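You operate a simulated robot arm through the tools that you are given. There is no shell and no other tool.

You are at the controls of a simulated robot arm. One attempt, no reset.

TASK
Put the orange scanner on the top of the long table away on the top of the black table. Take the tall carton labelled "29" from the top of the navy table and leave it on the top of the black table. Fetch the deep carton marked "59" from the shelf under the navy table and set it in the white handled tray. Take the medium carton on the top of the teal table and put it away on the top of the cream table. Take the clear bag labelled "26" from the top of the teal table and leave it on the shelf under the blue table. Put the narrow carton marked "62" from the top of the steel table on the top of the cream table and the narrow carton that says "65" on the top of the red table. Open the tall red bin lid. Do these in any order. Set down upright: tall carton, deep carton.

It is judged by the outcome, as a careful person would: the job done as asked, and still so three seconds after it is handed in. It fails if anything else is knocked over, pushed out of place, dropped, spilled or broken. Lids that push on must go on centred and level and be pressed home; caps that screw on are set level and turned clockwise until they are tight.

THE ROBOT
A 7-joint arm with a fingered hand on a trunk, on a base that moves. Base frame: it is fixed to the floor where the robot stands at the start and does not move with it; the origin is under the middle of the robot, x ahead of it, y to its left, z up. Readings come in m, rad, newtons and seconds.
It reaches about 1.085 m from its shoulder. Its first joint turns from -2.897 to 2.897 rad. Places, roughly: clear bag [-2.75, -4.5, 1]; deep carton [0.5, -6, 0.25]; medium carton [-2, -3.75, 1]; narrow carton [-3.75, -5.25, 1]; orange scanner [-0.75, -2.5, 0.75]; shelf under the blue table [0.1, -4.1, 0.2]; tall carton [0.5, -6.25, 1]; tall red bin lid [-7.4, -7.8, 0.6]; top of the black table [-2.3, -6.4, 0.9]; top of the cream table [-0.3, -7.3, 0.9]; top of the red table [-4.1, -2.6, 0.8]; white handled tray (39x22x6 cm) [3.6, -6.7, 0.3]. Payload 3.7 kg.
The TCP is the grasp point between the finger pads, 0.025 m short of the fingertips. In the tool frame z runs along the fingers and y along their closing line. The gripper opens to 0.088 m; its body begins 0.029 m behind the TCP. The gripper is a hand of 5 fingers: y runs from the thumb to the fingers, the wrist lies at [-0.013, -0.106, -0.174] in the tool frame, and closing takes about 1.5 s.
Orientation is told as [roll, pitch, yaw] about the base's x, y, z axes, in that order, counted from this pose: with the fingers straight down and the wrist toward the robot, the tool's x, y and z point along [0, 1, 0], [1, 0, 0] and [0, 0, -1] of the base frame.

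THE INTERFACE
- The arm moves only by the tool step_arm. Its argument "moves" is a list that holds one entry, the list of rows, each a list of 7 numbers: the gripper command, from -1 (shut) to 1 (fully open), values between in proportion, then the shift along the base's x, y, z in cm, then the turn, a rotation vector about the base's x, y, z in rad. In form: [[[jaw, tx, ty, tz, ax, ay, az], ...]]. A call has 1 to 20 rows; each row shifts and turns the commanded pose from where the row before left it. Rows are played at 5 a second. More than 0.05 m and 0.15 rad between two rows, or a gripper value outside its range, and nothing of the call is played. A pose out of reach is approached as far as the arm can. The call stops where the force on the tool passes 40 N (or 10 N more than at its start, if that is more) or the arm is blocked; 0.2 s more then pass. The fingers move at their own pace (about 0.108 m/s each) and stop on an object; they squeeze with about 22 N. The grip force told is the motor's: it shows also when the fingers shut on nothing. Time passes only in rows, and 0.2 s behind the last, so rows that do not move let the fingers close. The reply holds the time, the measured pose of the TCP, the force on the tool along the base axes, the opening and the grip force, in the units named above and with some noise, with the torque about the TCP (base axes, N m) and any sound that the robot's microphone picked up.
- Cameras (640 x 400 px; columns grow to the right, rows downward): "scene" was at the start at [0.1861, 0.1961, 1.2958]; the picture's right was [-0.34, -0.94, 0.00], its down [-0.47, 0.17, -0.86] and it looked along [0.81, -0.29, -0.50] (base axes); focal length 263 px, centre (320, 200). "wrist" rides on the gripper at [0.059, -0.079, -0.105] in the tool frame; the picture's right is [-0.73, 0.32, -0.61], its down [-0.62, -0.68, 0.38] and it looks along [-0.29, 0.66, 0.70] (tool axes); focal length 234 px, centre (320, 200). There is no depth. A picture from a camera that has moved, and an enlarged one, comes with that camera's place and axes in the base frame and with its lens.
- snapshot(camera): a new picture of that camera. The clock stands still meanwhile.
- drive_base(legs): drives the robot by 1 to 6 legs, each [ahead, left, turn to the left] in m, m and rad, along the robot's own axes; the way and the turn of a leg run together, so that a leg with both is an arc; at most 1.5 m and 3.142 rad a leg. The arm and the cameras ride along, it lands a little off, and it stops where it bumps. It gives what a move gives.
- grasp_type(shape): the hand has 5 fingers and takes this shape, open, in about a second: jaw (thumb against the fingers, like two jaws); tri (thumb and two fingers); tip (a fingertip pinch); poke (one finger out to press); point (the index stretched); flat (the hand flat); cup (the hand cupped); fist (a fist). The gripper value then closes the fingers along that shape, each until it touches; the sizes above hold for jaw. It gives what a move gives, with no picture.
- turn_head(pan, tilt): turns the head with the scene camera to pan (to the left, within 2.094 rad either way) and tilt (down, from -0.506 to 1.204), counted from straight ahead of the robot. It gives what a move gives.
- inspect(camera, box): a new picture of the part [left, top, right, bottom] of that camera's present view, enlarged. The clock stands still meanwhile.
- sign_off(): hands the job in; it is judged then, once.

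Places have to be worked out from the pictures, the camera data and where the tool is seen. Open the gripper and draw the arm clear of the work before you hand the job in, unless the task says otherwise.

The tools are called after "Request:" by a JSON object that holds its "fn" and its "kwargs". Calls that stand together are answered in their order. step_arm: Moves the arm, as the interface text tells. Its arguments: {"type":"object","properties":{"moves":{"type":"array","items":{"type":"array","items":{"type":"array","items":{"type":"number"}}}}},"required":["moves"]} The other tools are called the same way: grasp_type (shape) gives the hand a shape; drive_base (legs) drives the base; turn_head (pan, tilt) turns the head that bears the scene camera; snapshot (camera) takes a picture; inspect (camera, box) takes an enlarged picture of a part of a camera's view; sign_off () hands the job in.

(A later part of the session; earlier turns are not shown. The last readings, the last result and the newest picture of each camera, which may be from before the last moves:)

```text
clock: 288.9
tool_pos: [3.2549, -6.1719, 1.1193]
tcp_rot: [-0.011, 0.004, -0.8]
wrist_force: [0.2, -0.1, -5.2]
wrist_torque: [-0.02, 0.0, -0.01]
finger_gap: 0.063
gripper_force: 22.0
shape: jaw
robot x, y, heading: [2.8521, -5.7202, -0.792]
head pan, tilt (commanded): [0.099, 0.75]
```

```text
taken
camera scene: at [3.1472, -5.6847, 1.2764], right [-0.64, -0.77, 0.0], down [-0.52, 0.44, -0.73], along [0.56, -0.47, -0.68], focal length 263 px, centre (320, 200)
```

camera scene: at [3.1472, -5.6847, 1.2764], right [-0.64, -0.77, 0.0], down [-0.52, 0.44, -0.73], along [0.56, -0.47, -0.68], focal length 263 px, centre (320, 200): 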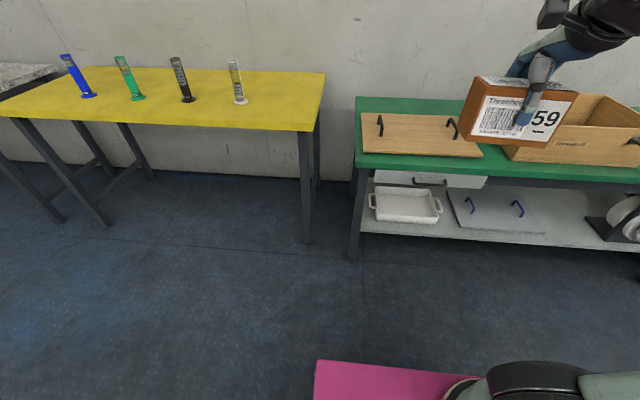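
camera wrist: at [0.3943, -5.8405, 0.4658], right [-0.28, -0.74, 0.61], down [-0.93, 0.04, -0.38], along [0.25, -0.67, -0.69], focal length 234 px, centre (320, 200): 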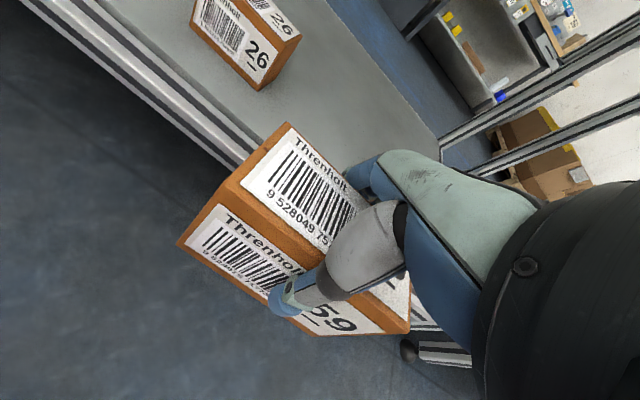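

I see the white tray with handles at pixel (405,205). I enlarge it.

Request:
{"fn": "inspect", "kwargs": {"camera": "scene", "box": [330, 150, 490, 250]}}

```text
4.00 times, centred on (410, 200) of scene
camera zoom: at [3.1472, -5.6847, 1.2764], right [-0.64, -0.77, 0.0], down [-0.52, 0.44, -0.73], along [0.56, -0.47, -0.68], focal length 1052 px, centre (-40, 200)
```

zoom: 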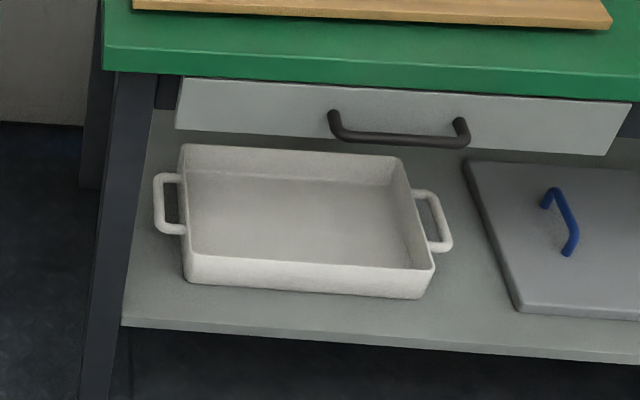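

The tray sits under a drawer (clear height only ~0.26 m), so a vertical hand won't fit; I'll set the carton briefly on the free front of the yellow table and regrasp it with a tilted hand. First I move nearer and in front of the yellow table.

Request:
{"fn": "drive_base", "kwargs": {"legs": [[0.27, 0.0, 0.007], [0.0, 0.6, 0.0]]}}

Request:
{"fn": "step_arm", "kwargs": {"moves": [[[-1, 0, 0, 0, 0, 0, -0.1415], [-1, 0, 0, 0, 0, 0, -0.1415], [-1, 0, 0, 0, 0, 0, -0.1415], [-1, 0, 0, 0, 0, 0, -0.1415], [-1, 0, 0, 0, 0, 0, -0.1415], [-1, 0, 0, 0, 0, 0, -0.1415], [-1, 0, 0, 0, 0, 0, -0.1415], [-1, 0, 0, 0, 0, 0, -0.1415], [-1, 0, 0, 0, 0, 0, -0.1415], [-1, 0, 0, 0, 0, 0, -0.1415], [-1, 0, 0, 0, 0, 0, -0.1415], [-1, 0, 0, 0, 0, 0, 0]]]}}

Request:
{"fn": "turn_head", "kwargs": {"pan": -0.1, "tilt": 0.75}}

Request:
{"fn": "snapshot", "kwargs": {"camera": "scene"}}

```text
clock: 293.8
tool_pos: [3.8757, -5.9424, 1.1188]
tcp_rot: [-0.01, 0.006, -0.808]
wrist_force: [0.3, -0.6, -4.2]
wrist_torque: [0.0, 0.03, 0.01]
finger_gap: 0.0629
gripper_force: 21.9
shape: jaw
robot x, y, heading: [3.4773, -5.4861, -0.803]
head pan, tilt (commanded): [0.099, 0.75]
```

```text
clock: 296.4
tool_pos: [3.8765, -5.9431, 1.1195]
tcp_rot: [-0.01, 0.003, -2.367]
wrist_force: [-0.2, 1.5, -4.8]
wrist_torque: [-0.01, 0.0, 0.0]
finger_gap: 0.0629
gripper_force: 22.0
shape: jaw
robot x, y, heading: [3.473, -5.4867, -0.807]
head pan, tilt (commanded): [0.099, 0.75]
```

```text
clock: 297.1
tool_pos: [3.8772, -5.9433, 1.12]
tcp_rot: [-0.011, 0.004, -2.368]
wrist_force: [-0.2, 0.1, -4.3]
wrist_torque: [0.02, 0.05, 0.04]
finger_gap: 0.0629
gripper_force: 21.6
shape: jaw
robot x, y, heading: [3.4758, -5.4852, -0.801]
head pan, tilt (commanded): [-0.099, 0.75]
```

```text
taken
camera scene: at [3.7599, -5.4661, 1.2764], right [-0.79, -0.62, 0.0], down [-0.42, 0.54, -0.73], along [0.45, -0.57, -0.68], focal length 263 px, centre (320, 200)
```

scene: 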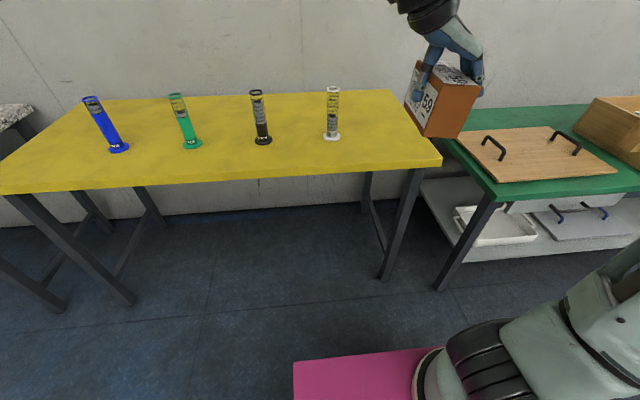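

I carry the carton over the free front-right part of the yellow table (a≈1.55, b≈7.285), between the white bottle and the table's end.

Request:
{"fn": "step_arm", "kwargs": {"moves": [[[-1, 2.22, -3.8, 0, 0, 0, 0], [-1, 2.22, -3.8, 0, 0, 0, 0], [-1, 2.22, -3.8, 0, 0, 0, 0], [-1, 2.22, -3.8, 0, 0, 0, 0], [-1, 2.22, -3.8, 0, 0, 0, 0], [-1, 2.22, -3.8, 0, 0, 0, 0], [-1, 2.22, -3.8, 0, 0, 0, 0], [-1, 2.22, -3.8, 0, 0, 0, 0], [-1, 0, 0, -4.5, 0, 0, 0], [-1, 0, 0, -4.5, 0, 0, 0], [-1, 0, 0, -4.5, 0, 0, 0], [-1, 0, 0, -4.5, 0, 0, 0], [-1, 0, 0, -4.5, 0, 0, 0], [-1, 0, 0, 0, 0, 0, 0]]]}}

Request:
{"fn": "snapshot", "kwargs": {"camera": "scene"}}

Request:
{"fn": "snapshot", "kwargs": {"camera": "wrist"}}

```text
clock: 300.1
tool_pos: [4.0548, -6.2504, 0.895]
tcp_rot: [-0.011, 0.002, -2.366]
wrist_force: [-0.5, 0.2, -4.7]
wrist_torque: [0.04, 0.02, 0.04]
finger_gap: 0.0627
gripper_force: 22.3
shape: jaw
robot x, y, heading: [3.4782, -5.4863, -0.807]
head pan, tilt (commanded): [-0.099, 0.75]
```

```text
taken
camera scene: at [3.7598, -5.4662, 1.2764], right [-0.79, -0.62, 0.0], down [-0.42, 0.54, -0.73], along [0.45, -0.57, -0.68], focal length 263 px, centre (320, 200)
```

scene: 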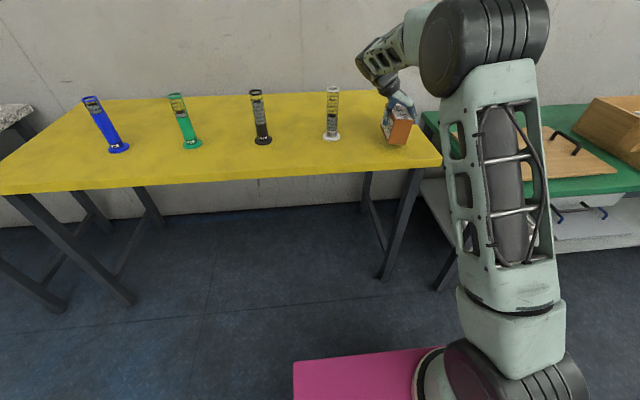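

```text
taken
camera wrist: at [4.1532, -6.2367, 0.9993], right [-0.74, 0.29, 0.61], down [0.05, 0.93, -0.37], along [-0.68, -0.25, -0.69], focal length 234 px, centre (320, 200)
```

wrist: 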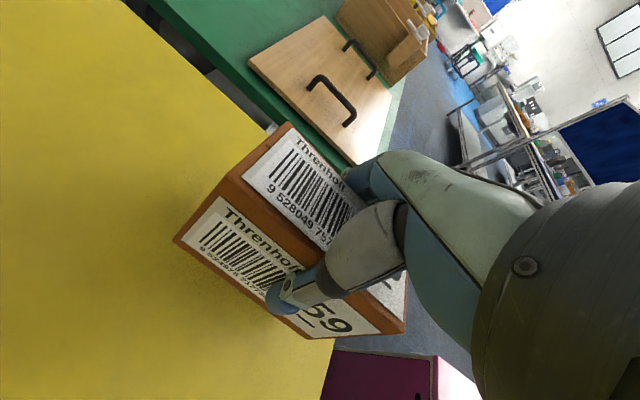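

About 6 cm to go; I lower gently to contact.

Request:
{"fn": "step_arm", "kwargs": {"moves": [[[-1, 0, 0, -2, 0, 0, 0], [-1, 0, 0, -2, 0, 0, 0], [-1, 0, 0, -1, 0, 0, 0], [-1, 0, 0, -0.5, 0, 0, 0], [-1, 0, 0, -0.4, 0, 0, 0], [-1, 0, 0, 0, 0, 0, 0]]]}}

Request:
{"fn": "inspect", "kwargs": {"camera": "scene", "box": [320, 60, 480, 180]}}

```text
clock: 300.8
tool_pos: [4.0571, -6.2496, 0.8665]
tcp_rot: [0.007, 0.002, -2.365]
wrist_force: [-1.0, 5.9, 19.1]
wrist_torque: [-0.2, 0.43, -0.14]
finger_gap: 0.0615
gripper_force: 21.5
shape: jaw
robot x, y, heading: [3.4751, -5.4855, -0.807]
head pan, tilt (commanded): [-0.099, 0.75]
stopped in row 3: the force on the tool passed its limit at 54 N (the readings are from after the stop); the commanded pose is now the measured one
```

```text
3.33 times, centred on (400, 120) of scene
camera zoom: at [3.7594, -5.4651, 1.2765], right [-0.79, -0.62, 0.0], down [-0.42, 0.54, -0.73], along [0.45, -0.57, -0.68], focal length 877 px, centre (53, 467)
```

zoom: 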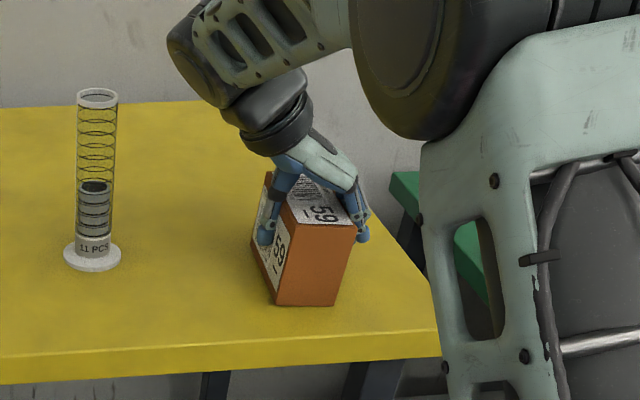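

Contact: yellow table top is about z 0.80. I release the carton and raise the hand clear.

Request:
{"fn": "step_arm", "kwargs": {"moves": [[[-1, 0, 0, 0.3, 0, 0, 0], [0, 0, 0, 0, 0, 0, 0], [0.6, 0, 0, 0, 0, 0, 0], [1, 0, 0, 0, 0, 0, 0], [1, 0, 0, 0, 0, 0, 0], [1, 0, 0, 0, 0, 0, 0], [1, 0, 0, 3, 0, 0, 0], [1, 0, 0, 4, 0, 0, 0], [1, 0, 0, 4, 0, 0, 0], [1, 0, 0, 4, 0, 0, 0]]]}}

Request:
{"fn": "snapshot", "kwargs": {"camera": "wrist"}}

Request:
{"fn": "inspect", "kwargs": {"camera": "scene", "box": [320, 60, 480, 180]}}

```text
clock: 303.0
tool_pos: [4.0546, -6.2475, 1.018]
tcp_rot: [0.005, 0.003, -2.363]
wrist_force: [0.8, 0.5, -0.6]
wrist_torque: [-0.01, 0.02, -0.02]
finger_gap: 0.0878
gripper_force: 0.1
shape: jaw
robot x, y, heading: [3.4756, -5.4864, -0.807]
head pan, tilt (commanded): [-0.099, 0.75]
```

```text
taken
camera wrist: at [4.1506, -6.2348, 1.1233], right [-0.74, 0.29, 0.6], down [0.05, 0.92, -0.38], along [-0.67, -0.26, -0.7], focal length 234 px, centre (320, 200)
```

wrist: 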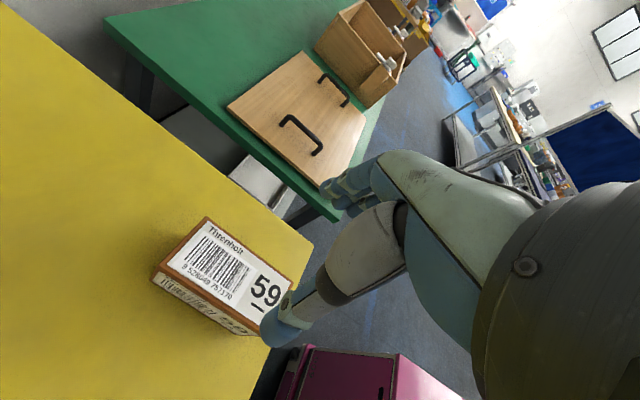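

```text
3.33 times, centred on (400, 120) of scene
camera zoom: at [3.7599, -5.466, 1.2764], right [-0.79, -0.62, 0.0], down [-0.42, 0.54, -0.73], along [0.45, -0.57, -0.68], focal length 877 px, centre (53, 467)
```

zoom: 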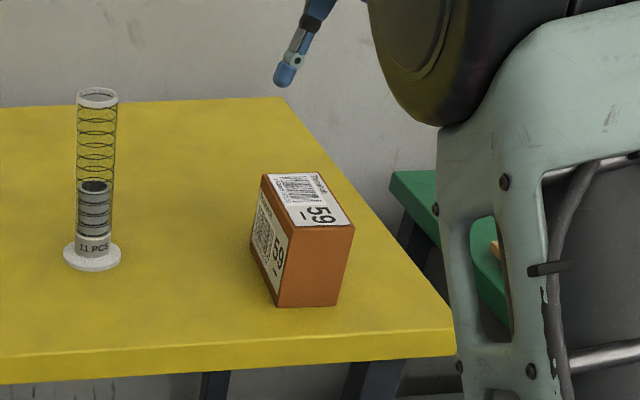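

Carton stands upright at a≈1.546, b 7.229–7.349, top z≈0.89. I pull the hand back toward the aisle and tilt it 55° so the fingers point forward-down toward the carton.

Request:
{"fn": "step_arm", "kwargs": {"moves": [[[1, -3.32, 3.32, 0.6, 0, 0, 0], [1, -3.32, 3.32, 0.6, 0, 0, 0], [1, -3.32, 3.32, 0.6, 0, 0, 0], [1, -3.32, 3.32, 0.6, 0, 0, 0], [1, -3.32, 3.32, 0.6, 0, 0, 0], [1, 0, 0, 0, -0.0969, -0.0969, 0], [1, 0, 0, 0, -0.0969, -0.0969, 0], [1, 0, 0, 0, -0.0969, -0.0969, 0], [1, 0, 0, 0, -0.0969, -0.0969, 0], [1, 0, 0, 0, -0.0969, -0.0969, 0], [1, 0, 0, 0, -0.0969, -0.0969, 0], [1, 0, 0, 0, -0.0969, -0.0969, 0], [1, 0, 0, 0, 0, 0, 0]]]}}

Request:
{"fn": "snapshot", "kwargs": {"camera": "wrist"}}

Request:
{"fn": "snapshot", "kwargs": {"camera": "scene"}}

```text
clock: 305.8
tool_pos: [3.8909, -6.0834, 1.0463]
tcp_rot: [0.964, 0.005, -2.358]
wrist_force: [-0.2, -0.1, 0.4]
wrist_torque: [-0.01, -0.01, -0.04]
finger_gap: 0.0876
gripper_force: 0.0
shape: jaw
robot x, y, heading: [3.4777, -5.4871, -0.805]
head pan, tilt (commanded): [-0.099, 0.75]
```

```text
taken
camera wrist: at [3.909, -5.9908, 1.1542], right [-0.87, 0.42, -0.25], down [0.46, 0.51, -0.73], along [-0.18, -0.75, -0.64], focal length 234 px, centre (320, 200)
```

wrist: 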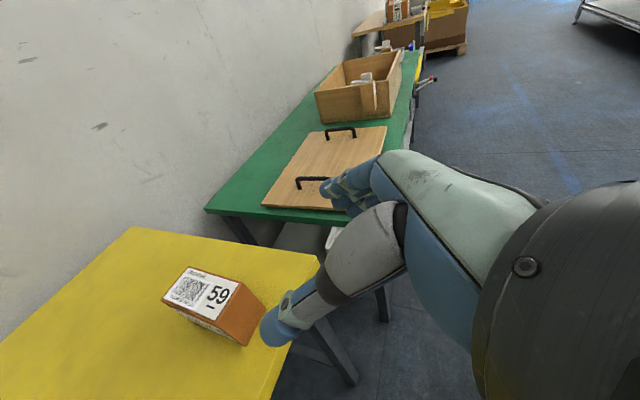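

```text
taken
camera scene: at [3.7598, -5.4659, 1.2764], right [-0.79, -0.62, 0.0], down [-0.42, 0.54, -0.73], along [0.45, -0.57, -0.68], focal length 263 px, centre (320, 200)
```

scene: 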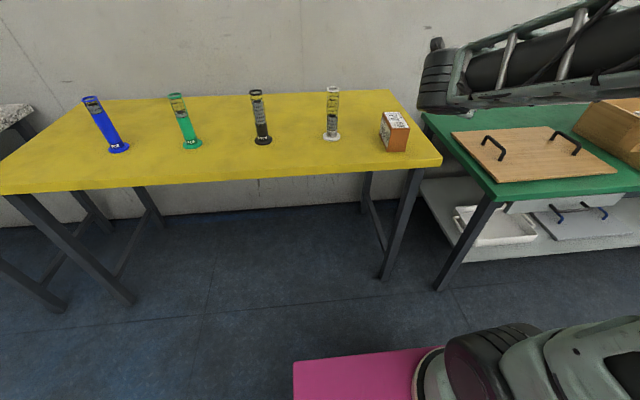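

Tilt achieved (roll 0.964). Now I move to the pre-grasp point in front of and slightly above the carton's front end.

Request:
{"fn": "step_arm", "kwargs": {"moves": [[[1, 2.33, -2.14, -3.4, 0, 0, 0], [1, 2.33, -2.14, -3.4, 0, 0, 0], [1, 2.33, -2.14, -3.4, 0, 0, 0], [1, 0, 0, 0, 0, 0, 0]]]}}

Request:
{"fn": "snapshot", "kwargs": {"camera": "wrist"}}

Request:
{"fn": "snapshot", "kwargs": {"camera": "scene"}}

```text
clock: 307.0
tool_pos: [3.9739, -6.0834, 0.9919]
tcp_rot: [0.963, 0.006, -2.255]
wrist_force: [0.3, 0.1, 0.7]
wrist_torque: [0.0, 0.0, 0.04]
finger_gap: 0.0879
gripper_force: 0.1
shape: jaw
out of reach, approached as far as the arm can: row 1, 2
robot x, y, heading: [3.4755, -5.491, -0.801]
head pan, tilt (commanded): [-0.099, 0.75]
stopped in row 4: the arm was blocked; the commanded pose is now the measured one
```

```text
taken
camera wrist: at [3.9816, -5.9898, 1.1008], right [-0.91, 0.33, -0.25], down [0.4, 0.56, -0.73], along [-0.1, -0.76, -0.64], focal length 234 px, centre (320, 200)
```

wrist: 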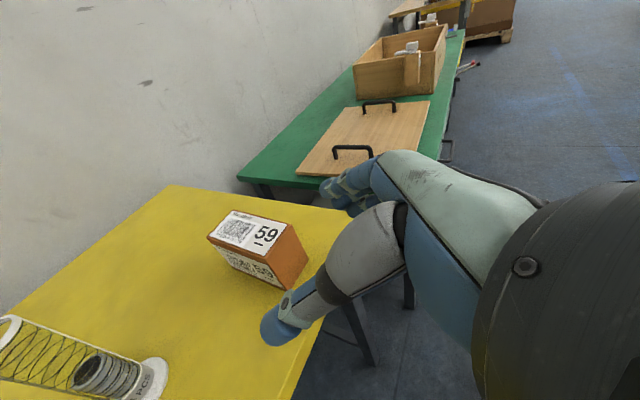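

```text
taken
camera scene: at [3.7599, -5.4664, 1.2764], right [-0.79, -0.62, 0.0], down [-0.42, 0.54, -0.73], along [0.45, -0.57, -0.68], focal length 263 px, centre (320, 200)
```

scene: 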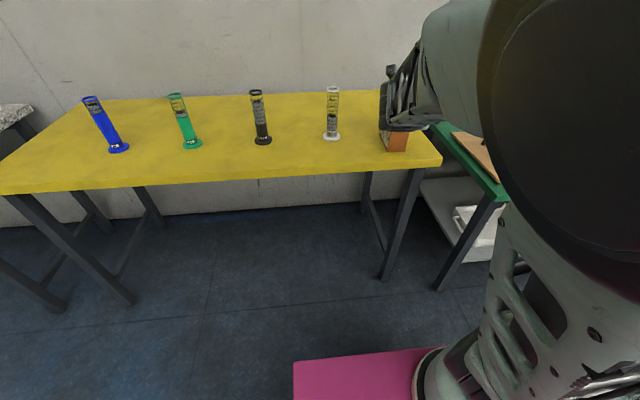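

The arm ran into an awkward configuration (elbow swinging toward the head). I reverse that motion first.

Request:
{"fn": "step_arm", "kwargs": {"moves": [[[1, -2.0, 0.5, 1.8, 0, 0, -0.034], [1, -2.7, 0.5, 1.8, 0, 0, -0.034], [1, -2.7, 0.5, 1.8, 0, 0, -0.034], [1, 0, 0, 0, 0, 0, 0]]]}}

Request:
{"fn": "snapshot", "kwargs": {"camera": "scene"}}

```text
clock: 308.0
tool_pos: [3.8918, -6.0798, 1.0373]
tcp_rot: [0.943, 0.034, -2.37]
wrist_force: [-0.1, 0.2, 0.1]
wrist_torque: [-0.02, -0.01, 0.03]
finger_gap: 0.0879
gripper_force: 0.0
shape: jaw
robot x, y, heading: [3.4774, -5.4859, -0.804]
head pan, tilt (commanded): [-0.099, 0.75]
```

```text
taken
camera scene: at [3.7538, -5.47, 1.2756], right [-0.84, -0.55, 0.0], down [-0.38, 0.58, -0.72], along [0.4, -0.61, -0.69], focal length 263 px, centre (320, 200)
```

scene: 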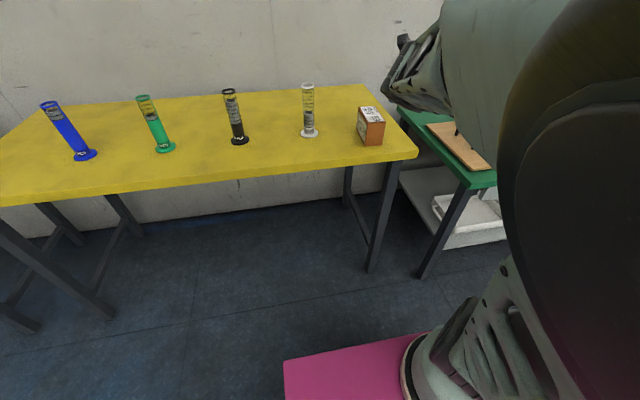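

The elbow is pressing near the head; I turn the head away to the left and then untilt the hand in place.

Request:
{"fn": "turn_head", "kwargs": {"pan": 1.6, "tilt": 0.6}}

Request:
{"fn": "step_arm", "kwargs": {"moves": [[[1, 0, 0, 1, 0.09, 0.09, 0], [1, 0, 0, 1, 0.09, 0.09, 0], [1, 0, 0, 1, 0.09, 0.09, 0], [1, 0, 0, 1, 0.09, 0.09, 0], [1, 0, 0, 0, 0, 0, 0]]]}}

Request:
{"fn": "turn_head", "kwargs": {"pan": 0.3, "tilt": 0.6}}

Request:
{"fn": "snapshot", "kwargs": {"camera": "scene"}}

```text
clock: 309.7
tool_pos: [3.8941, -6.0795, 1.0368]
tcp_rot: [0.947, 0.034, -2.367]
wrist_force: [-0.1, 0.6, -0.8]
wrist_torque: [-0.01, -0.03, 0.01]
finger_gap: 0.088
gripper_force: 0.1
shape: jaw
robot x, y, heading: [3.4763, -5.4859, -0.805]
head pan, tilt (commanded): [1.6, 0.6]
```

```text
clock: 310.9
tool_pos: [3.9003, -6.0695, 1.0862]
tcp_rot: [0.451, 0.005, -2.36]
wrist_force: [0.0, -0.2, 0.2]
wrist_torque: [0.01, -0.03, 0.0]
finger_gap: 0.0877
gripper_force: 0.0
shape: jaw
robot x, y, heading: [3.4778, -5.4851, -0.808]
head pan, tilt (commanded): [1.6, 0.6]
```

```text
clock: 312.4
tool_pos: [3.899, -6.0704, 1.0856]
tcp_rot: [0.454, 0.006, -2.36]
wrist_force: [-0.1, -0.8, 0.6]
wrist_torque: [0.03, -0.02, -0.02]
finger_gap: 0.0879
gripper_force: 0.0
shape: jaw
robot x, y, heading: [3.4736, -5.4844, -0.805]
head pan, tilt (commanded): [0.3, 0.6]
```

```text
taken
camera scene: at [3.786, -5.4437, 1.2893], right [-0.48, -0.88, 0.0], down [-0.49, 0.27, -0.83], along [0.72, -0.4, -0.56], focal length 263 px, centre (320, 200)
```

scene: 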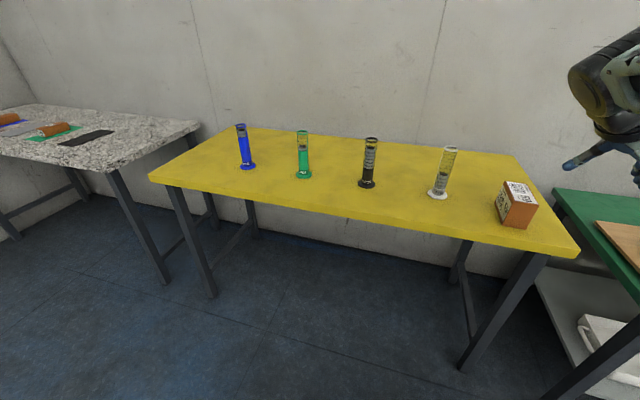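

Good, the carton is still standing. I finish untilting and yaw the hand around to the opposite side (thumb on the right), going through the natural orientation.

Request:
{"fn": "step_arm", "kwargs": {"moves": [[[1, 0, 0, 0.5, 0.105, 0.105, 0], [1, 0, 0, 0.5, 0.105, 0.105, 0], [1, 0, 0, 0.5, 0.105, 0.105, 0], [1, 0, 0, 0, 0, 0, 0.1498], [1, 0, 0, 0, 0, 0, 0.1498], [1, 0, 0, 0, 0, 0, 0.1498], [1, 0, 0, 0, 0, 0, 0.1498], [1, 0, 0, 0, 0, 0, 0.1498], [1, 0, 0, 0, 0, 0, 0.1498], [1, 0, 0, 0, 0, 0, 0.1498], [1, 0, 0, 0, 0, 0, 0.1498], [1, 0, 0, 0, 0, 0, 0.1498], [1, 0, 0, 0, 0, 0, 0.1498], [1, 0, 0, 0, 0, 0, 0.1498], [1, 0, 0, 0, 0, 0, 0]]]}}

Request:
{"fn": "step_arm", "kwargs": {"moves": [[[1, 0, 0, 0, 0, 0, 0.1498], [1, 0, 0, 0, 0, 0, 0.1498], [1, 0, 0, 0, 0, 0, 0.1498], [1, 0, 0, 0, 0, 0, 0.1498], [1, 0, 0, 0, 0, 0, 0.1498], [1, 0, 0, 0, 0, 0, 0.1498], [1, 0, 0, 0, 0, 0, 0.1498], [1, 0, 0, 0, 0, 0, 0.1498], [1, 0, 0, 0, 0, 0, 0.1498], [1, 0, 0, 0, 0, 0, 0.1498], [1, 0, 0, 0, 0, 0, 0]]]}}

Request:
{"fn": "turn_head", "kwargs": {"pan": -0.1, "tilt": 0.6}}

Request:
{"fn": "snapshot", "kwargs": {"camera": "scene"}}

```text
clock: 315.6
tool_pos: [3.8986, -6.07, 1.1014]
tcp_rot: [0.009, 0.003, -0.713]
wrist_force: [-0.3, 0.1, 0.7]
wrist_torque: [0.0, 0.03, 0.01]
finger_gap: 0.0879
gripper_force: 0.0
shape: jaw
robot x, y, heading: [3.4729, -5.486, -0.807]
head pan, tilt (commanded): [0.3, 0.6]
```

```text
clock: 318.0
tool_pos: [3.8989, -6.0687, 1.1019]
tcp_rot: [0.006, 0.003, 0.785]
wrist_force: [0.5, 0.0, -0.5]
wrist_torque: [0.02, -0.02, 0.0]
finger_gap: 0.0876
gripper_force: 0.0
shape: jaw
robot x, y, heading: [3.4739, -5.4865, -0.803]
head pan, tilt (commanded): [0.3, 0.6]
```

```text
clock: 318.9
tool_pos: [3.8977, -6.0693, 1.1013]
tcp_rot: [0.007, 0.004, 0.782]
wrist_force: [0.4, 0.8, 1.2]
wrist_torque: [0.0, -0.02, -0.01]
finger_gap: 0.0881
gripper_force: 0.1
shape: jaw
robot x, y, heading: [3.4756, -5.4872, -0.804]
head pan, tilt (commanded): [-0.099, 0.6]
```

```text
taken
camera scene: at [3.7633, -5.4705, 1.2893], right [-0.79, -0.62, 0.0], down [-0.35, 0.44, -0.83], along [0.51, -0.65, -0.56], focal length 263 px, centre (320, 200)
```

scene: 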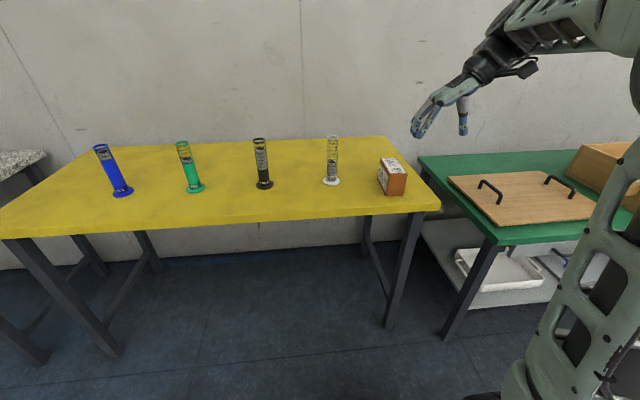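

Now the elbow stays on the right. I tilt the hand 55° toward the table in this orientation.

Request:
{"fn": "step_arm", "kwargs": {"moves": [[[1, 0, 0, 0, -0.0969, -0.0969, 0], [1, 0, 0, 0, -0.0969, -0.0969, 0], [1, 0, 0, 0, -0.0969, -0.0969, 0], [1, 0, 0, 0, -0.0969, -0.0969, 0], [1, 0, 0, 0, -0.0969, -0.0969, 0], [1, 0, 0, 0, -0.0969, -0.0969, 0], [1, 0, 0, 0, -0.0969, -0.0969, 0], [1, 0, 0, 0, 0, 0, 0]]]}}

Request:
{"fn": "snapshot", "kwargs": {"camera": "scene"}}

Request:
{"fn": "snapshot", "kwargs": {"camera": "wrist"}}

```text
clock: 320.6
tool_pos: [3.8989, -6.0695, 1.1018]
tcp_rot: [-0.951, -0.001, 0.78]
wrist_force: [0.9, -0.4, 1.0]
wrist_torque: [0.02, 0.01, -0.01]
finger_gap: 0.088
gripper_force: 0.0
shape: jaw
robot x, y, heading: [3.4745, -5.483, -0.803]
head pan, tilt (commanded): [-0.099, 0.6]
```

```text
taken
camera scene: at [3.7632, -5.4706, 1.2893], right [-0.79, -0.62, 0.0], down [-0.35, 0.44, -0.83], along [0.51, -0.65, -0.56], focal length 263 px, centre (320, 200)
```

scene: 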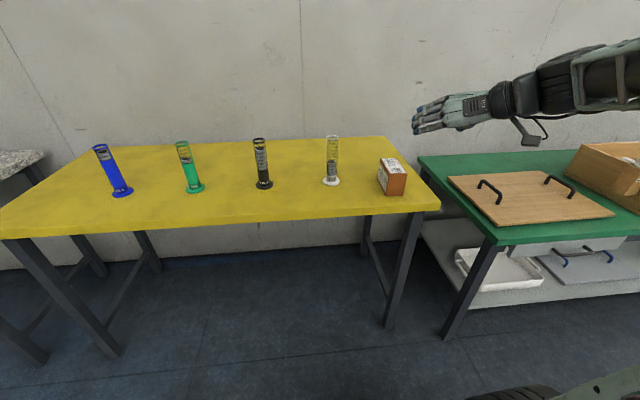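

```text
taken
camera wrist: at [3.7579, -6.0388, 1.1137], right [0.18, 0.28, 0.94], down [-0.01, -0.96, 0.29], along [0.98, -0.06, -0.17], focal length 234 px, centre (320, 200)
```

wrist: 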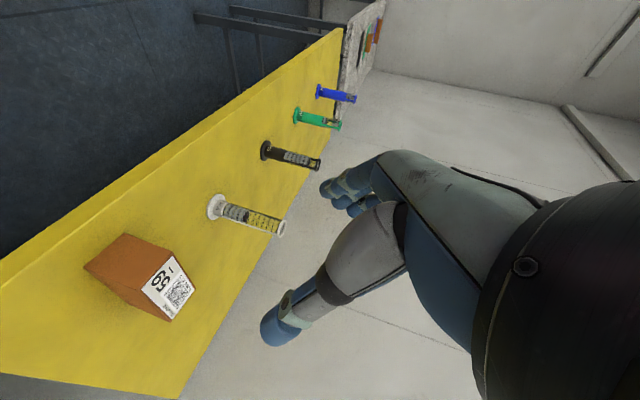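

This orientation works with the elbow out to the right. I move to the pre-grasp point.

Request:
{"fn": "step_arm", "kwargs": {"moves": [[[1, 1.56, -1.95, -3.95, 0, 0, 0], [1, 1.56, -1.95, -3.95, 0, 0, 0], [1, 1.56, -1.95, -3.95, 0, 0, 0], [1, 1.56, -1.95, -3.95, 0, 0, 0], [1, 0, 0, 0, 0, 0, 0]]]}}

Request:
{"fn": "snapshot", "kwargs": {"camera": "scene"}}

Request:
{"fn": "snapshot", "kwargs": {"camera": "wrist"}}

```text
clock: 322.1
tool_pos: [3.7887, -6.2452, 0.9436]
tcp_rot: [-0.95, 0.001, 0.422]
wrist_force: [0.4, 0.9, -1.1]
wrist_torque: [-0.02, 0.0, -0.06]
finger_gap: 0.0882
gripper_force: 0.1
shape: jaw
out of reach, approached as far as the arm can: row 3
robot x, y, heading: [3.4755, -5.4882, -0.805]
head pan, tilt (commanded): [-0.099, 0.6]
stopped in row 5: the arm was blocked; the commanded pose is now the measured one
```

```text
taken
camera scene: at [3.7637, -5.4711, 1.2893], right [-0.79, -0.62, 0.0], down [-0.35, 0.44, -0.82], along [0.51, -0.65, -0.57], focal length 263 px, centre (320, 200)
```

scene: 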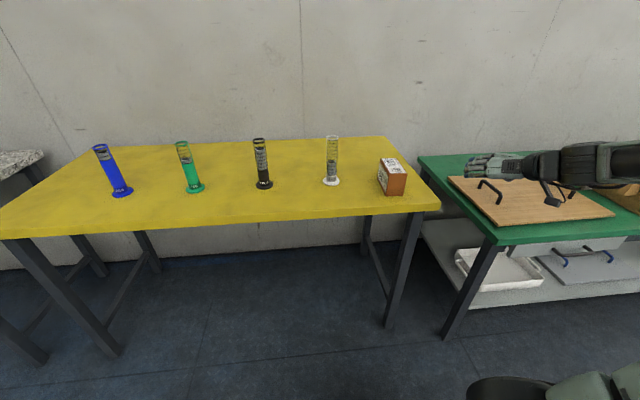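

```text
taken
camera wrist: at [3.6678, -6.1686, 0.9565], right [0.26, 0.2, 0.94], down [-0.35, -0.89, 0.28], along [0.9, -0.4, -0.17], focal length 234 px, centre (320, 200)
```

wrist: 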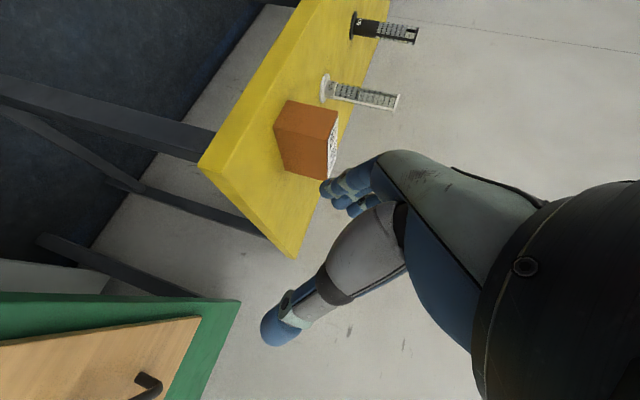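

The arm drifted to the right and was blocked; I raise it straight up and check the surroundings.

Request:
{"fn": "step_arm", "kwargs": {"moves": [[[1, 0, 0, 3, 0, 0, 0], [1, 0, 0, 4, 0, 0, 0], [1, 0, 0, 4, 0, 0, 0], [1, 0, 0, 4, 0, 0, 0], [1, 0, 0, 0, 0, 0, 0]]]}}

Request:
{"fn": "turn_head", "kwargs": {"pan": -0.6, "tilt": 0.6}}

Request:
{"fn": "snapshot", "kwargs": {"camera": "scene"}}

```text
clock: 323.2
tool_pos: [3.7901, -6.2444, 1.0924]
tcp_rot: [-0.953, -0.001, 0.425]
wrist_force: [0.8, 0.9, 0.0]
wrist_torque: [0.04, -0.01, -0.05]
finger_gap: 0.0881
gripper_force: 0.0
shape: jaw
robot x, y, heading: [3.4743, -5.4875, -0.807]
head pan, tilt (commanded): [-0.099, 0.6]
```

```text
clock: 324.2
tool_pos: [3.7891, -6.2435, 1.0922]
tcp_rot: [-0.952, 0.0, 0.425]
wrist_force: [-0.3, 0.2, -0.1]
wrist_torque: [-0.01, -0.04, 0.05]
finger_gap: 0.088
gripper_force: 0.0
shape: jaw
robot x, y, heading: [3.4786, -5.4869, -0.803]
head pan, tilt (commanded): [-0.6, 0.6]
```

```text
taken
camera scene: at [3.7235, -5.4884, 1.2893], right [-0.99, -0.17, 0.0], down [-0.09, 0.56, -0.83], along [0.14, -0.81, -0.56], focal length 263 px, centre (320, 200)
```

scene: 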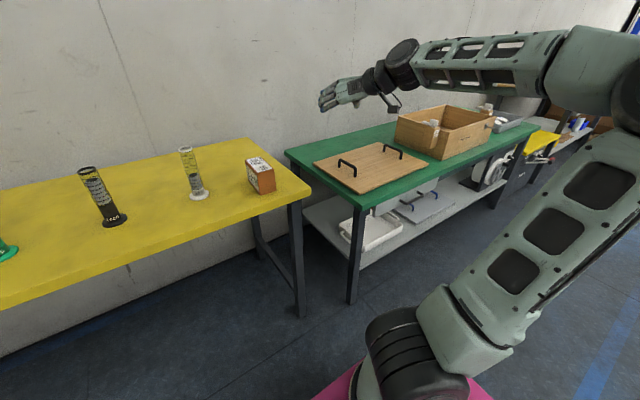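

Nothing was disturbed. The wrist needs a different joint path: I return to the natural downward orientation in front of the robot first.

Request:
{"fn": "step_arm", "kwargs": {"moves": [[[1, 0.9, 2.83, 0.8, 0.1239, 0.056, 0], [1, 0.9, 2.83, 0.8, 0.1239, 0.056, 0], [1, 0.9, 2.83, 0.8, 0.1239, 0.056, 0], [1, 0.9, 2.83, 0.8, 0.1239, 0.056, 0], [1, 0.9, 2.83, 0.8, 0.1239, 0.056, 0], [1, 0.9, 2.83, 0.8, 0.1239, 0.056, 0], [1, 0.9, 2.83, 0.8, 0.1239, 0.056, 0], [1, 0, 0, 0, 0, 0, -0.1345], [1, 0, 0, 0, 0, 0, -0.1345], [1, 0, 0, 0, 0, 0, -0.1345], [1, 0, 0, 0, 0, 0, -0.1345], [1, 0, 0, 0, 0, 0, -0.1345], [1, 0, 0, 0, 0, 0, -0.1345], [1, 0, 0, 0, 0, 0, -0.1345], [1, 0, 0, 0, 0, 0, -0.1345], [1, 0, 0, 0, 0, 0, -0.1345], [1, 0, 0, 0, 0, 0, 0]]]}}

Request:
{"fn": "snapshot", "kwargs": {"camera": "scene"}}

```text
clock: 327.8
tool_pos: [3.8516, -6.0469, 1.1496]
tcp_rot: [0.001, 0.001, -0.79]
wrist_force: [0.3, 0.1, -0.5]
wrist_torque: [0.01, -0.01, -0.03]
finger_gap: 0.0878
gripper_force: 0.1
shape: jaw
robot x, y, heading: [3.4754, -5.4874, -0.81]
head pan, tilt (commanded): [-0.6, 0.6]
```

```text
taken
camera scene: at [3.7234, -5.4884, 1.2893], right [-0.99, -0.17, 0.0], down [-0.09, 0.56, -0.83], along [0.14, -0.81, -0.56], focal length 263 px, centre (320, 200)
```

scene: 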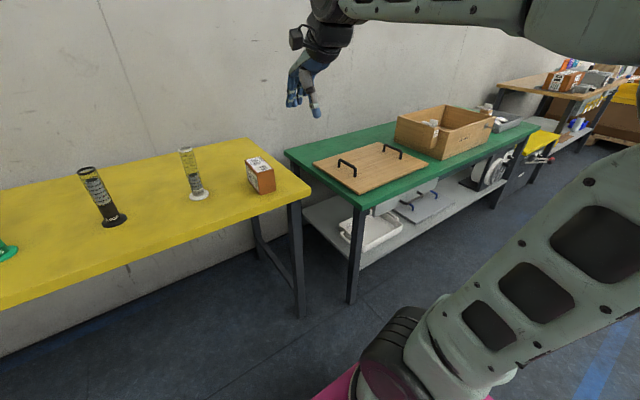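

Working out the wrist geometry, the arm's shoulder should be to the right of the carton for this grasp. I shift the base 0.3 m right, then yaw the hand (+90°) while bringing it back over to a≈1.55, and tilt.

Request:
{"fn": "drive_base", "kwargs": {"legs": [[0.0, -0.3, 0.015]]}}

Request:
{"fn": "step_arm", "kwargs": {"moves": [[[1, 1.93, 1.93, 0, 0, 0, 0.1428], [1, 1.93, 1.93, 0, 0, 0, 0.1428], [1, 1.93, 1.93, 0, 0, 0, 0.1428], [1, 1.93, 1.93, 0, 0, 0, 0.1428], [1, 1.93, 1.93, 0, 0, 0, 0.1428], [1, 1.93, 1.93, 0, 0, 0, 0.1428], [1, 1.93, 1.93, 0, 0, 0, 0.1428], [1, 1.93, 1.93, 0, 0, 0, 0.1428], [1, 1.93, 1.93, 0, 0, 0, 0.1428], [1, 1.93, 1.93, 0, 0, 0, 0.1428], [1, 1.93, 1.93, 0, 0, 0, 0.1428], [1, 0, 0, 0, 0, 0, 0]]]}}

Request:
{"fn": "step_arm", "kwargs": {"moves": [[[1, 0, 0, 0, -0.0969, -0.0969, 0], [1, 0, 0, 0, -0.0969, -0.0969, 0], [1, 0, 0, 0, -0.0969, -0.0969, 0], [1, 0, 0, 0, -0.0969, -0.0969, 0], [1, 0, 0, 0, -0.0969, -0.0969, 0], [1, 0, 0, 0, -0.0969, -0.0969, 0], [1, 0, 0, 0, -0.0969, -0.0969, 0], [1, 0, 0, 0, 0, 0, 0]]]}}

Request:
{"fn": "snapshot", "kwargs": {"camera": "scene"}}

```text
clock: 329.8
tool_pos: [3.6479, -6.2506, 1.1507]
tcp_rot: [0.004, 0.002, -0.769]
wrist_force: [-0.2, 0.3, 0.5]
wrist_torque: [0.01, -0.02, -0.01]
finger_gap: 0.088
gripper_force: 0.0
shape: jaw
robot x, y, heading: [3.2617, -5.6973, -0.79]
head pan, tilt (commanded): [-0.6, 0.6]
```

```text
clock: 332.4
tool_pos: [3.8609, -6.038, 1.1496]
tcp_rot: [0.001, 0.0, 0.801]
wrist_force: [0.1, -0.1, 0.1]
wrist_torque: [-0.01, 0.0, -0.01]
finger_gap: 0.0878
gripper_force: 0.1
shape: jaw
robot x, y, heading: [3.2644, -5.6939, -0.786]
head pan, tilt (commanded): [-0.6, 0.6]
```

```text
clock: 334.2
tool_pos: [3.8581, -6.0383, 1.1494]
tcp_rot: [-0.96, 0.012, 0.792]
wrist_force: [0.3, -0.6, 0.3]
wrist_torque: [0.03, -0.01, -0.01]
finger_gap: 0.0876
gripper_force: 0.0
shape: jaw
robot x, y, heading: [3.2624, -5.6976, -0.787]
head pan, tilt (commanded): [-0.6, 0.6]
```

```text
taken
camera scene: at [3.5088, -5.6946, 1.2893], right [-0.98, -0.18, 0.0], down [-0.1, 0.56, -0.83], along [0.15, -0.81, -0.56], focal length 263 px, centre (320, 200)
```

scene: 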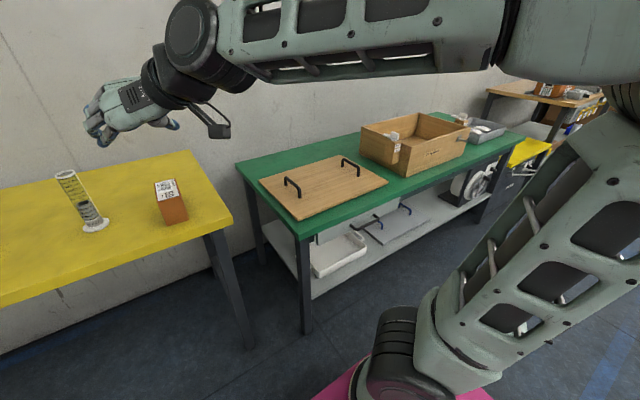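

Pose reached with the forearm coming from the right. I approach the pre-grasp point in a few cautious rows.

Request:
{"fn": "step_arm", "kwargs": {"moves": [[[1, 1.7, -1.8, -3.4, 0, 0, 0], [1, 1.7, -1.8, -3.4, 0, 0, 0], [1, 1.7, -1.8, -3.4, 0, 0, 0]]]}}

Request:
{"fn": "snapshot", "kwargs": {"camera": "scene"}}

```text
clock: 335.0
tool_pos: [3.9101, -6.0917, 1.0473]
tcp_rot: [-0.958, 0.014, 0.794]
wrist_force: [-0.7, -0.8, -0.1]
wrist_torque: [0.04, 0.01, 0.01]
finger_gap: 0.0879
gripper_force: 0.2
shape: jaw
robot x, y, heading: [3.2579, -5.6989, -0.788]
head pan, tilt (commanded): [-0.6, 0.6]
```

```text
taken
camera scene: at [3.5088, -5.6942, 1.2893], right [-0.98, -0.18, 0.0], down [-0.1, 0.56, -0.83], along [0.15, -0.81, -0.56], focal length 263 px, centre (320, 200)
```

scene: 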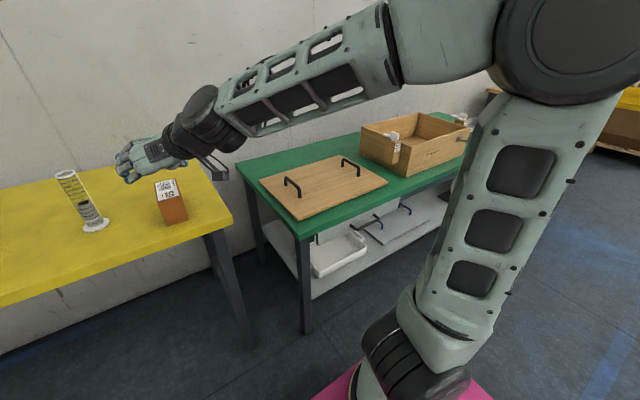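

Going well. I continue to the pre-grasp point.

Request:
{"fn": "step_arm", "kwargs": {"moves": [[[1, 1.7, -1.85, -3.4, 0, 0, 0], [1, 1.7, -1.85, -3.4, 0, 0, 0], [1, 1.7, -1.85, -3.4, 0, 0, 0]]]}}

Request:
{"fn": "snapshot", "kwargs": {"camera": "scene"}}

Request:
{"fn": "snapshot", "kwargs": {"camera": "wrist"}}

```text
clock: 335.8
tool_pos: [3.9585, -6.149, 0.9465]
tcp_rot: [-0.959, 0.012, 0.791]
wrist_force: [0.2, 0.4, 0.3]
wrist_torque: [-0.01, -0.03, -0.02]
finger_gap: 0.0878
gripper_force: 0.1
shape: jaw
robot x, y, heading: [3.2625, -5.6981, -0.789]
head pan, tilt (commanded): [-0.6, 0.6]
```

```text
taken
camera scene: at [3.5086, -5.6948, 1.2893], right [-0.98, -0.18, 0.0], down [-0.1, 0.56, -0.83], along [0.15, -0.81, -0.56], focal length 263 px, centre (320, 200)
```

scene: 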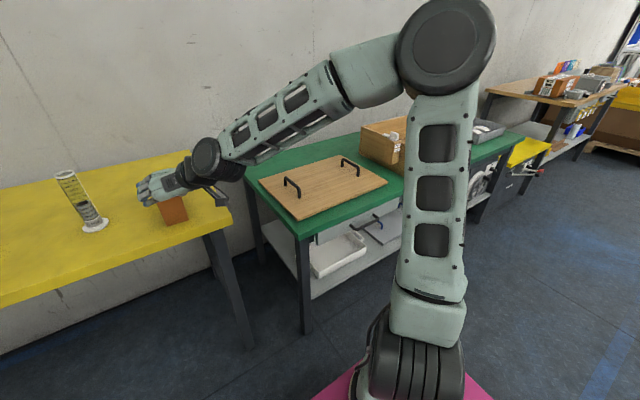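

```text
taken
camera wrist: at [3.818, -6.1211, 0.959], right [0.18, 0.29, 0.94], down [0.0, -0.95, 0.3], along [0.98, -0.05, -0.17], focal length 234 px, centre (320, 200)
```

wrist: 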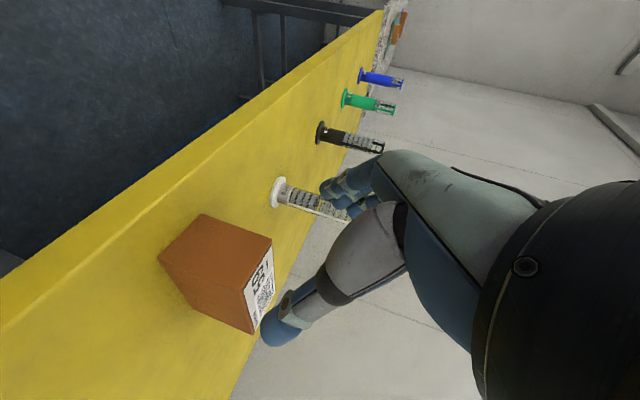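

Excellent configuration. Now I slide the open hand along its pointing direction over the carton's front end (closing axis across its 6.3 cm width).

Request:
{"fn": "step_arm", "kwargs": {"moves": [[[1, 1.95, -1.84, -1.94, 0, 0, 0], [1, 1.95, -1.84, -1.94, 0, 0, 0]]]}}

Request:
{"fn": "snapshot", "kwargs": {"camera": "wrist"}}

Request:
{"fn": "inspect", "kwargs": {"camera": "scene", "box": [90, 120, 290, 245]}}

```text
clock: 336.4
tool_pos: [3.9997, -6.1856, 0.9072]
tcp_rot: [-0.961, 0.014, 0.796]
wrist_force: [0.4, 0.4, -0.2]
wrist_torque: [-0.01, -0.01, 0.03]
finger_gap: 0.0878
gripper_force: 0.1
shape: jaw
robot x, y, heading: [3.2627, -5.7013, -0.787]
head pan, tilt (commanded): [-0.6, 0.6]
```

```text
taken
camera wrist: at [3.858, -6.1567, 0.9209], right [0.18, 0.3, 0.94], down [0.0, -0.95, 0.3], along [0.98, -0.05, -0.17], focal length 234 px, centre (320, 200)
```

wrist: 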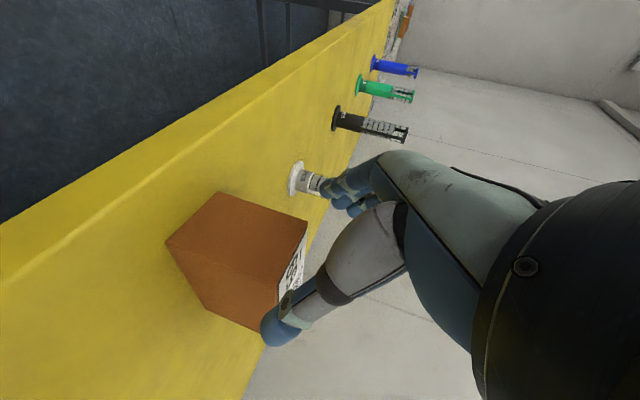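

```text
3.20 times, centred on (190, 182) of scene
camera zoom: at [3.5087, -5.6944, 1.2893], right [-0.98, -0.18, 0.0], down [-0.1, 0.56, -0.83], along [0.15, -0.81, -0.56], focal length 842 px, centre (736, 256)
```

zoom: 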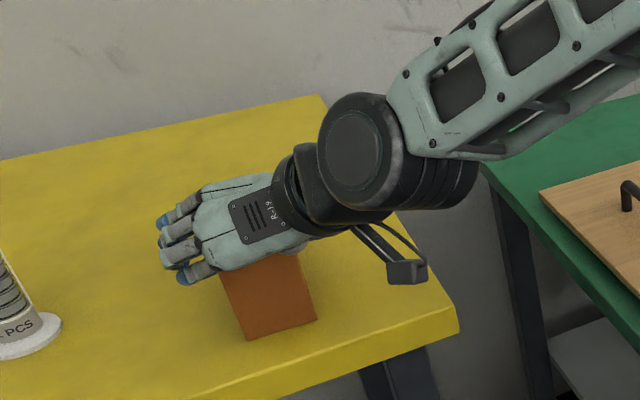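

Aligned in width. I complete the approach with the last two rows.

Request:
{"fn": "step_arm", "kwargs": {"moves": [[[1, 1.85, -1.84, -1.94, 0, 0, 0], [1, 1.8, -1.8, -1.9, 0, 0, 0], [1, 0, 0, 0, 0, 0, 0]]]}}

Request:
{"fn": "snapshot", "kwargs": {"camera": "wrist"}}

Request:
{"fn": "inspect", "kwargs": {"camera": "scene", "box": [90, 120, 290, 245]}}

```text
clock: 337.2
tool_pos: [4.0365, -6.2204, 0.8692]
tcp_rot: [-0.959, 0.013, 0.796]
wrist_force: [-1.1, 0.3, 0.2]
wrist_torque: [0.01, 0.03, -0.02]
finger_gap: 0.088
gripper_force: 0.0
shape: jaw
robot x, y, heading: [3.2617, -5.6969, -0.786]
head pan, tilt (commanded): [-0.6, 0.6]
```

```text
taken
camera wrist: at [3.8963, -6.1926, 0.8816], right [0.18, 0.29, 0.94], down [0.0, -0.95, 0.3], along [0.98, -0.05, -0.17], focal length 234 px, centre (320, 200)
```

wrist: 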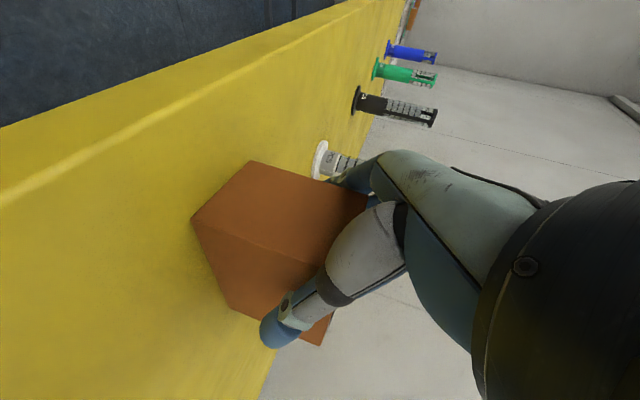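

```text
3.20 times, centred on (190, 182) of scene
camera zoom: at [3.5087, -5.6945, 1.2893], right [-0.98, -0.18, 0.0], down [-0.1, 0.56, -0.83], along [0.15, -0.81, -0.56], focal length 842 px, centre (736, 256)
```

zoom: 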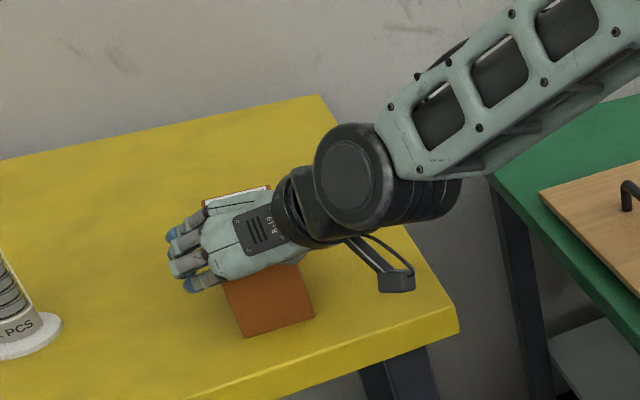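

The carton's front end is between thumb and fingers with no contact yet. I close.

Request:
{"fn": "step_arm", "kwargs": {"moves": [[[-1, 0, 0, 0, 0, 0, 0], [-1, 0, 0, 0, 0, 0, 0], [-1, 0, 0, 0, 0, 0, 0], [-1, 0, 0, 0, 0, 0, 0], [-1, 0, 0, 0, 0, 0, 0], [-1, 0, 0, 0, 0, 0, 0], [-1, 0, 0, 0, 0, 0, 0], [-1, 0, 0, 0, 0, 0, 0]]]}}

Request:
{"fn": "step_arm", "kwargs": {"moves": [[[-1, 0, 0, 1, 0, 0, 0], [-1, 0, 0, 2, 0, 0, 0], [-1, 0, 0, 3, 0, 0, 0], [-1, 0, 0, 0, 0, 0, 0]]]}}

Request:
{"fn": "snapshot", "kwargs": {"camera": "wrist"}}

Request:
{"fn": "inspect", "kwargs": {"camera": "scene", "box": [90, 120, 290, 245]}}

```text
clock: 339.0
tool_pos: [4.037, -6.221, 0.8687]
tcp_rot: [-0.958, 0.011, 0.794]
wrist_force: [1.1, 0.2, 0.7]
wrist_torque: [-0.04, -0.03, 0.09]
finger_gap: 0.0659
gripper_force: 21.6
shape: jaw
robot x, y, heading: [3.2595, -5.7022, -0.789]
head pan, tilt (commanded): [-0.6, 0.6]
```

```text
clock: 340.0
tool_pos: [4.0361, -6.2198, 0.9274]
tcp_rot: [-0.957, 0.013, 0.793]
wrist_force: [-0.2, -0.3, -5.4]
wrist_torque: [0.13, 0.14, 0.03]
finger_gap: 0.0653
gripper_force: 21.9
shape: jaw
robot x, y, heading: [3.2621, -5.6981, -0.787]
head pan, tilt (commanded): [-0.6, 0.6]
```

```text
taken
camera wrist: at [3.8965, -6.1922, 0.9413], right [0.18, 0.29, 0.94], down [0.0, -0.95, 0.3], along [0.98, -0.05, -0.17], focal length 234 px, centre (320, 200)
```

wrist: 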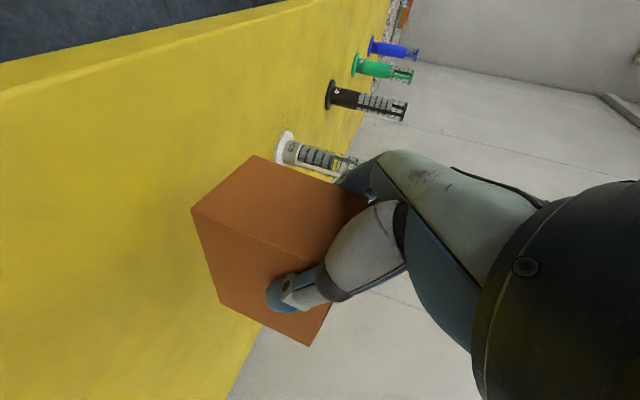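

```text
3.20 times, centred on (190, 182) of scene
camera zoom: at [3.5089, -5.6947, 1.2893], right [-0.98, -0.18, 0.0], down [-0.1, 0.56, -0.82], along [0.15, -0.81, -0.57], focal length 842 px, centre (736, 256)
```

zoom: 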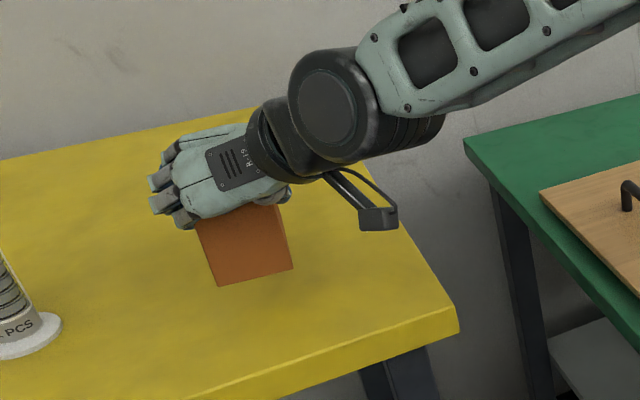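

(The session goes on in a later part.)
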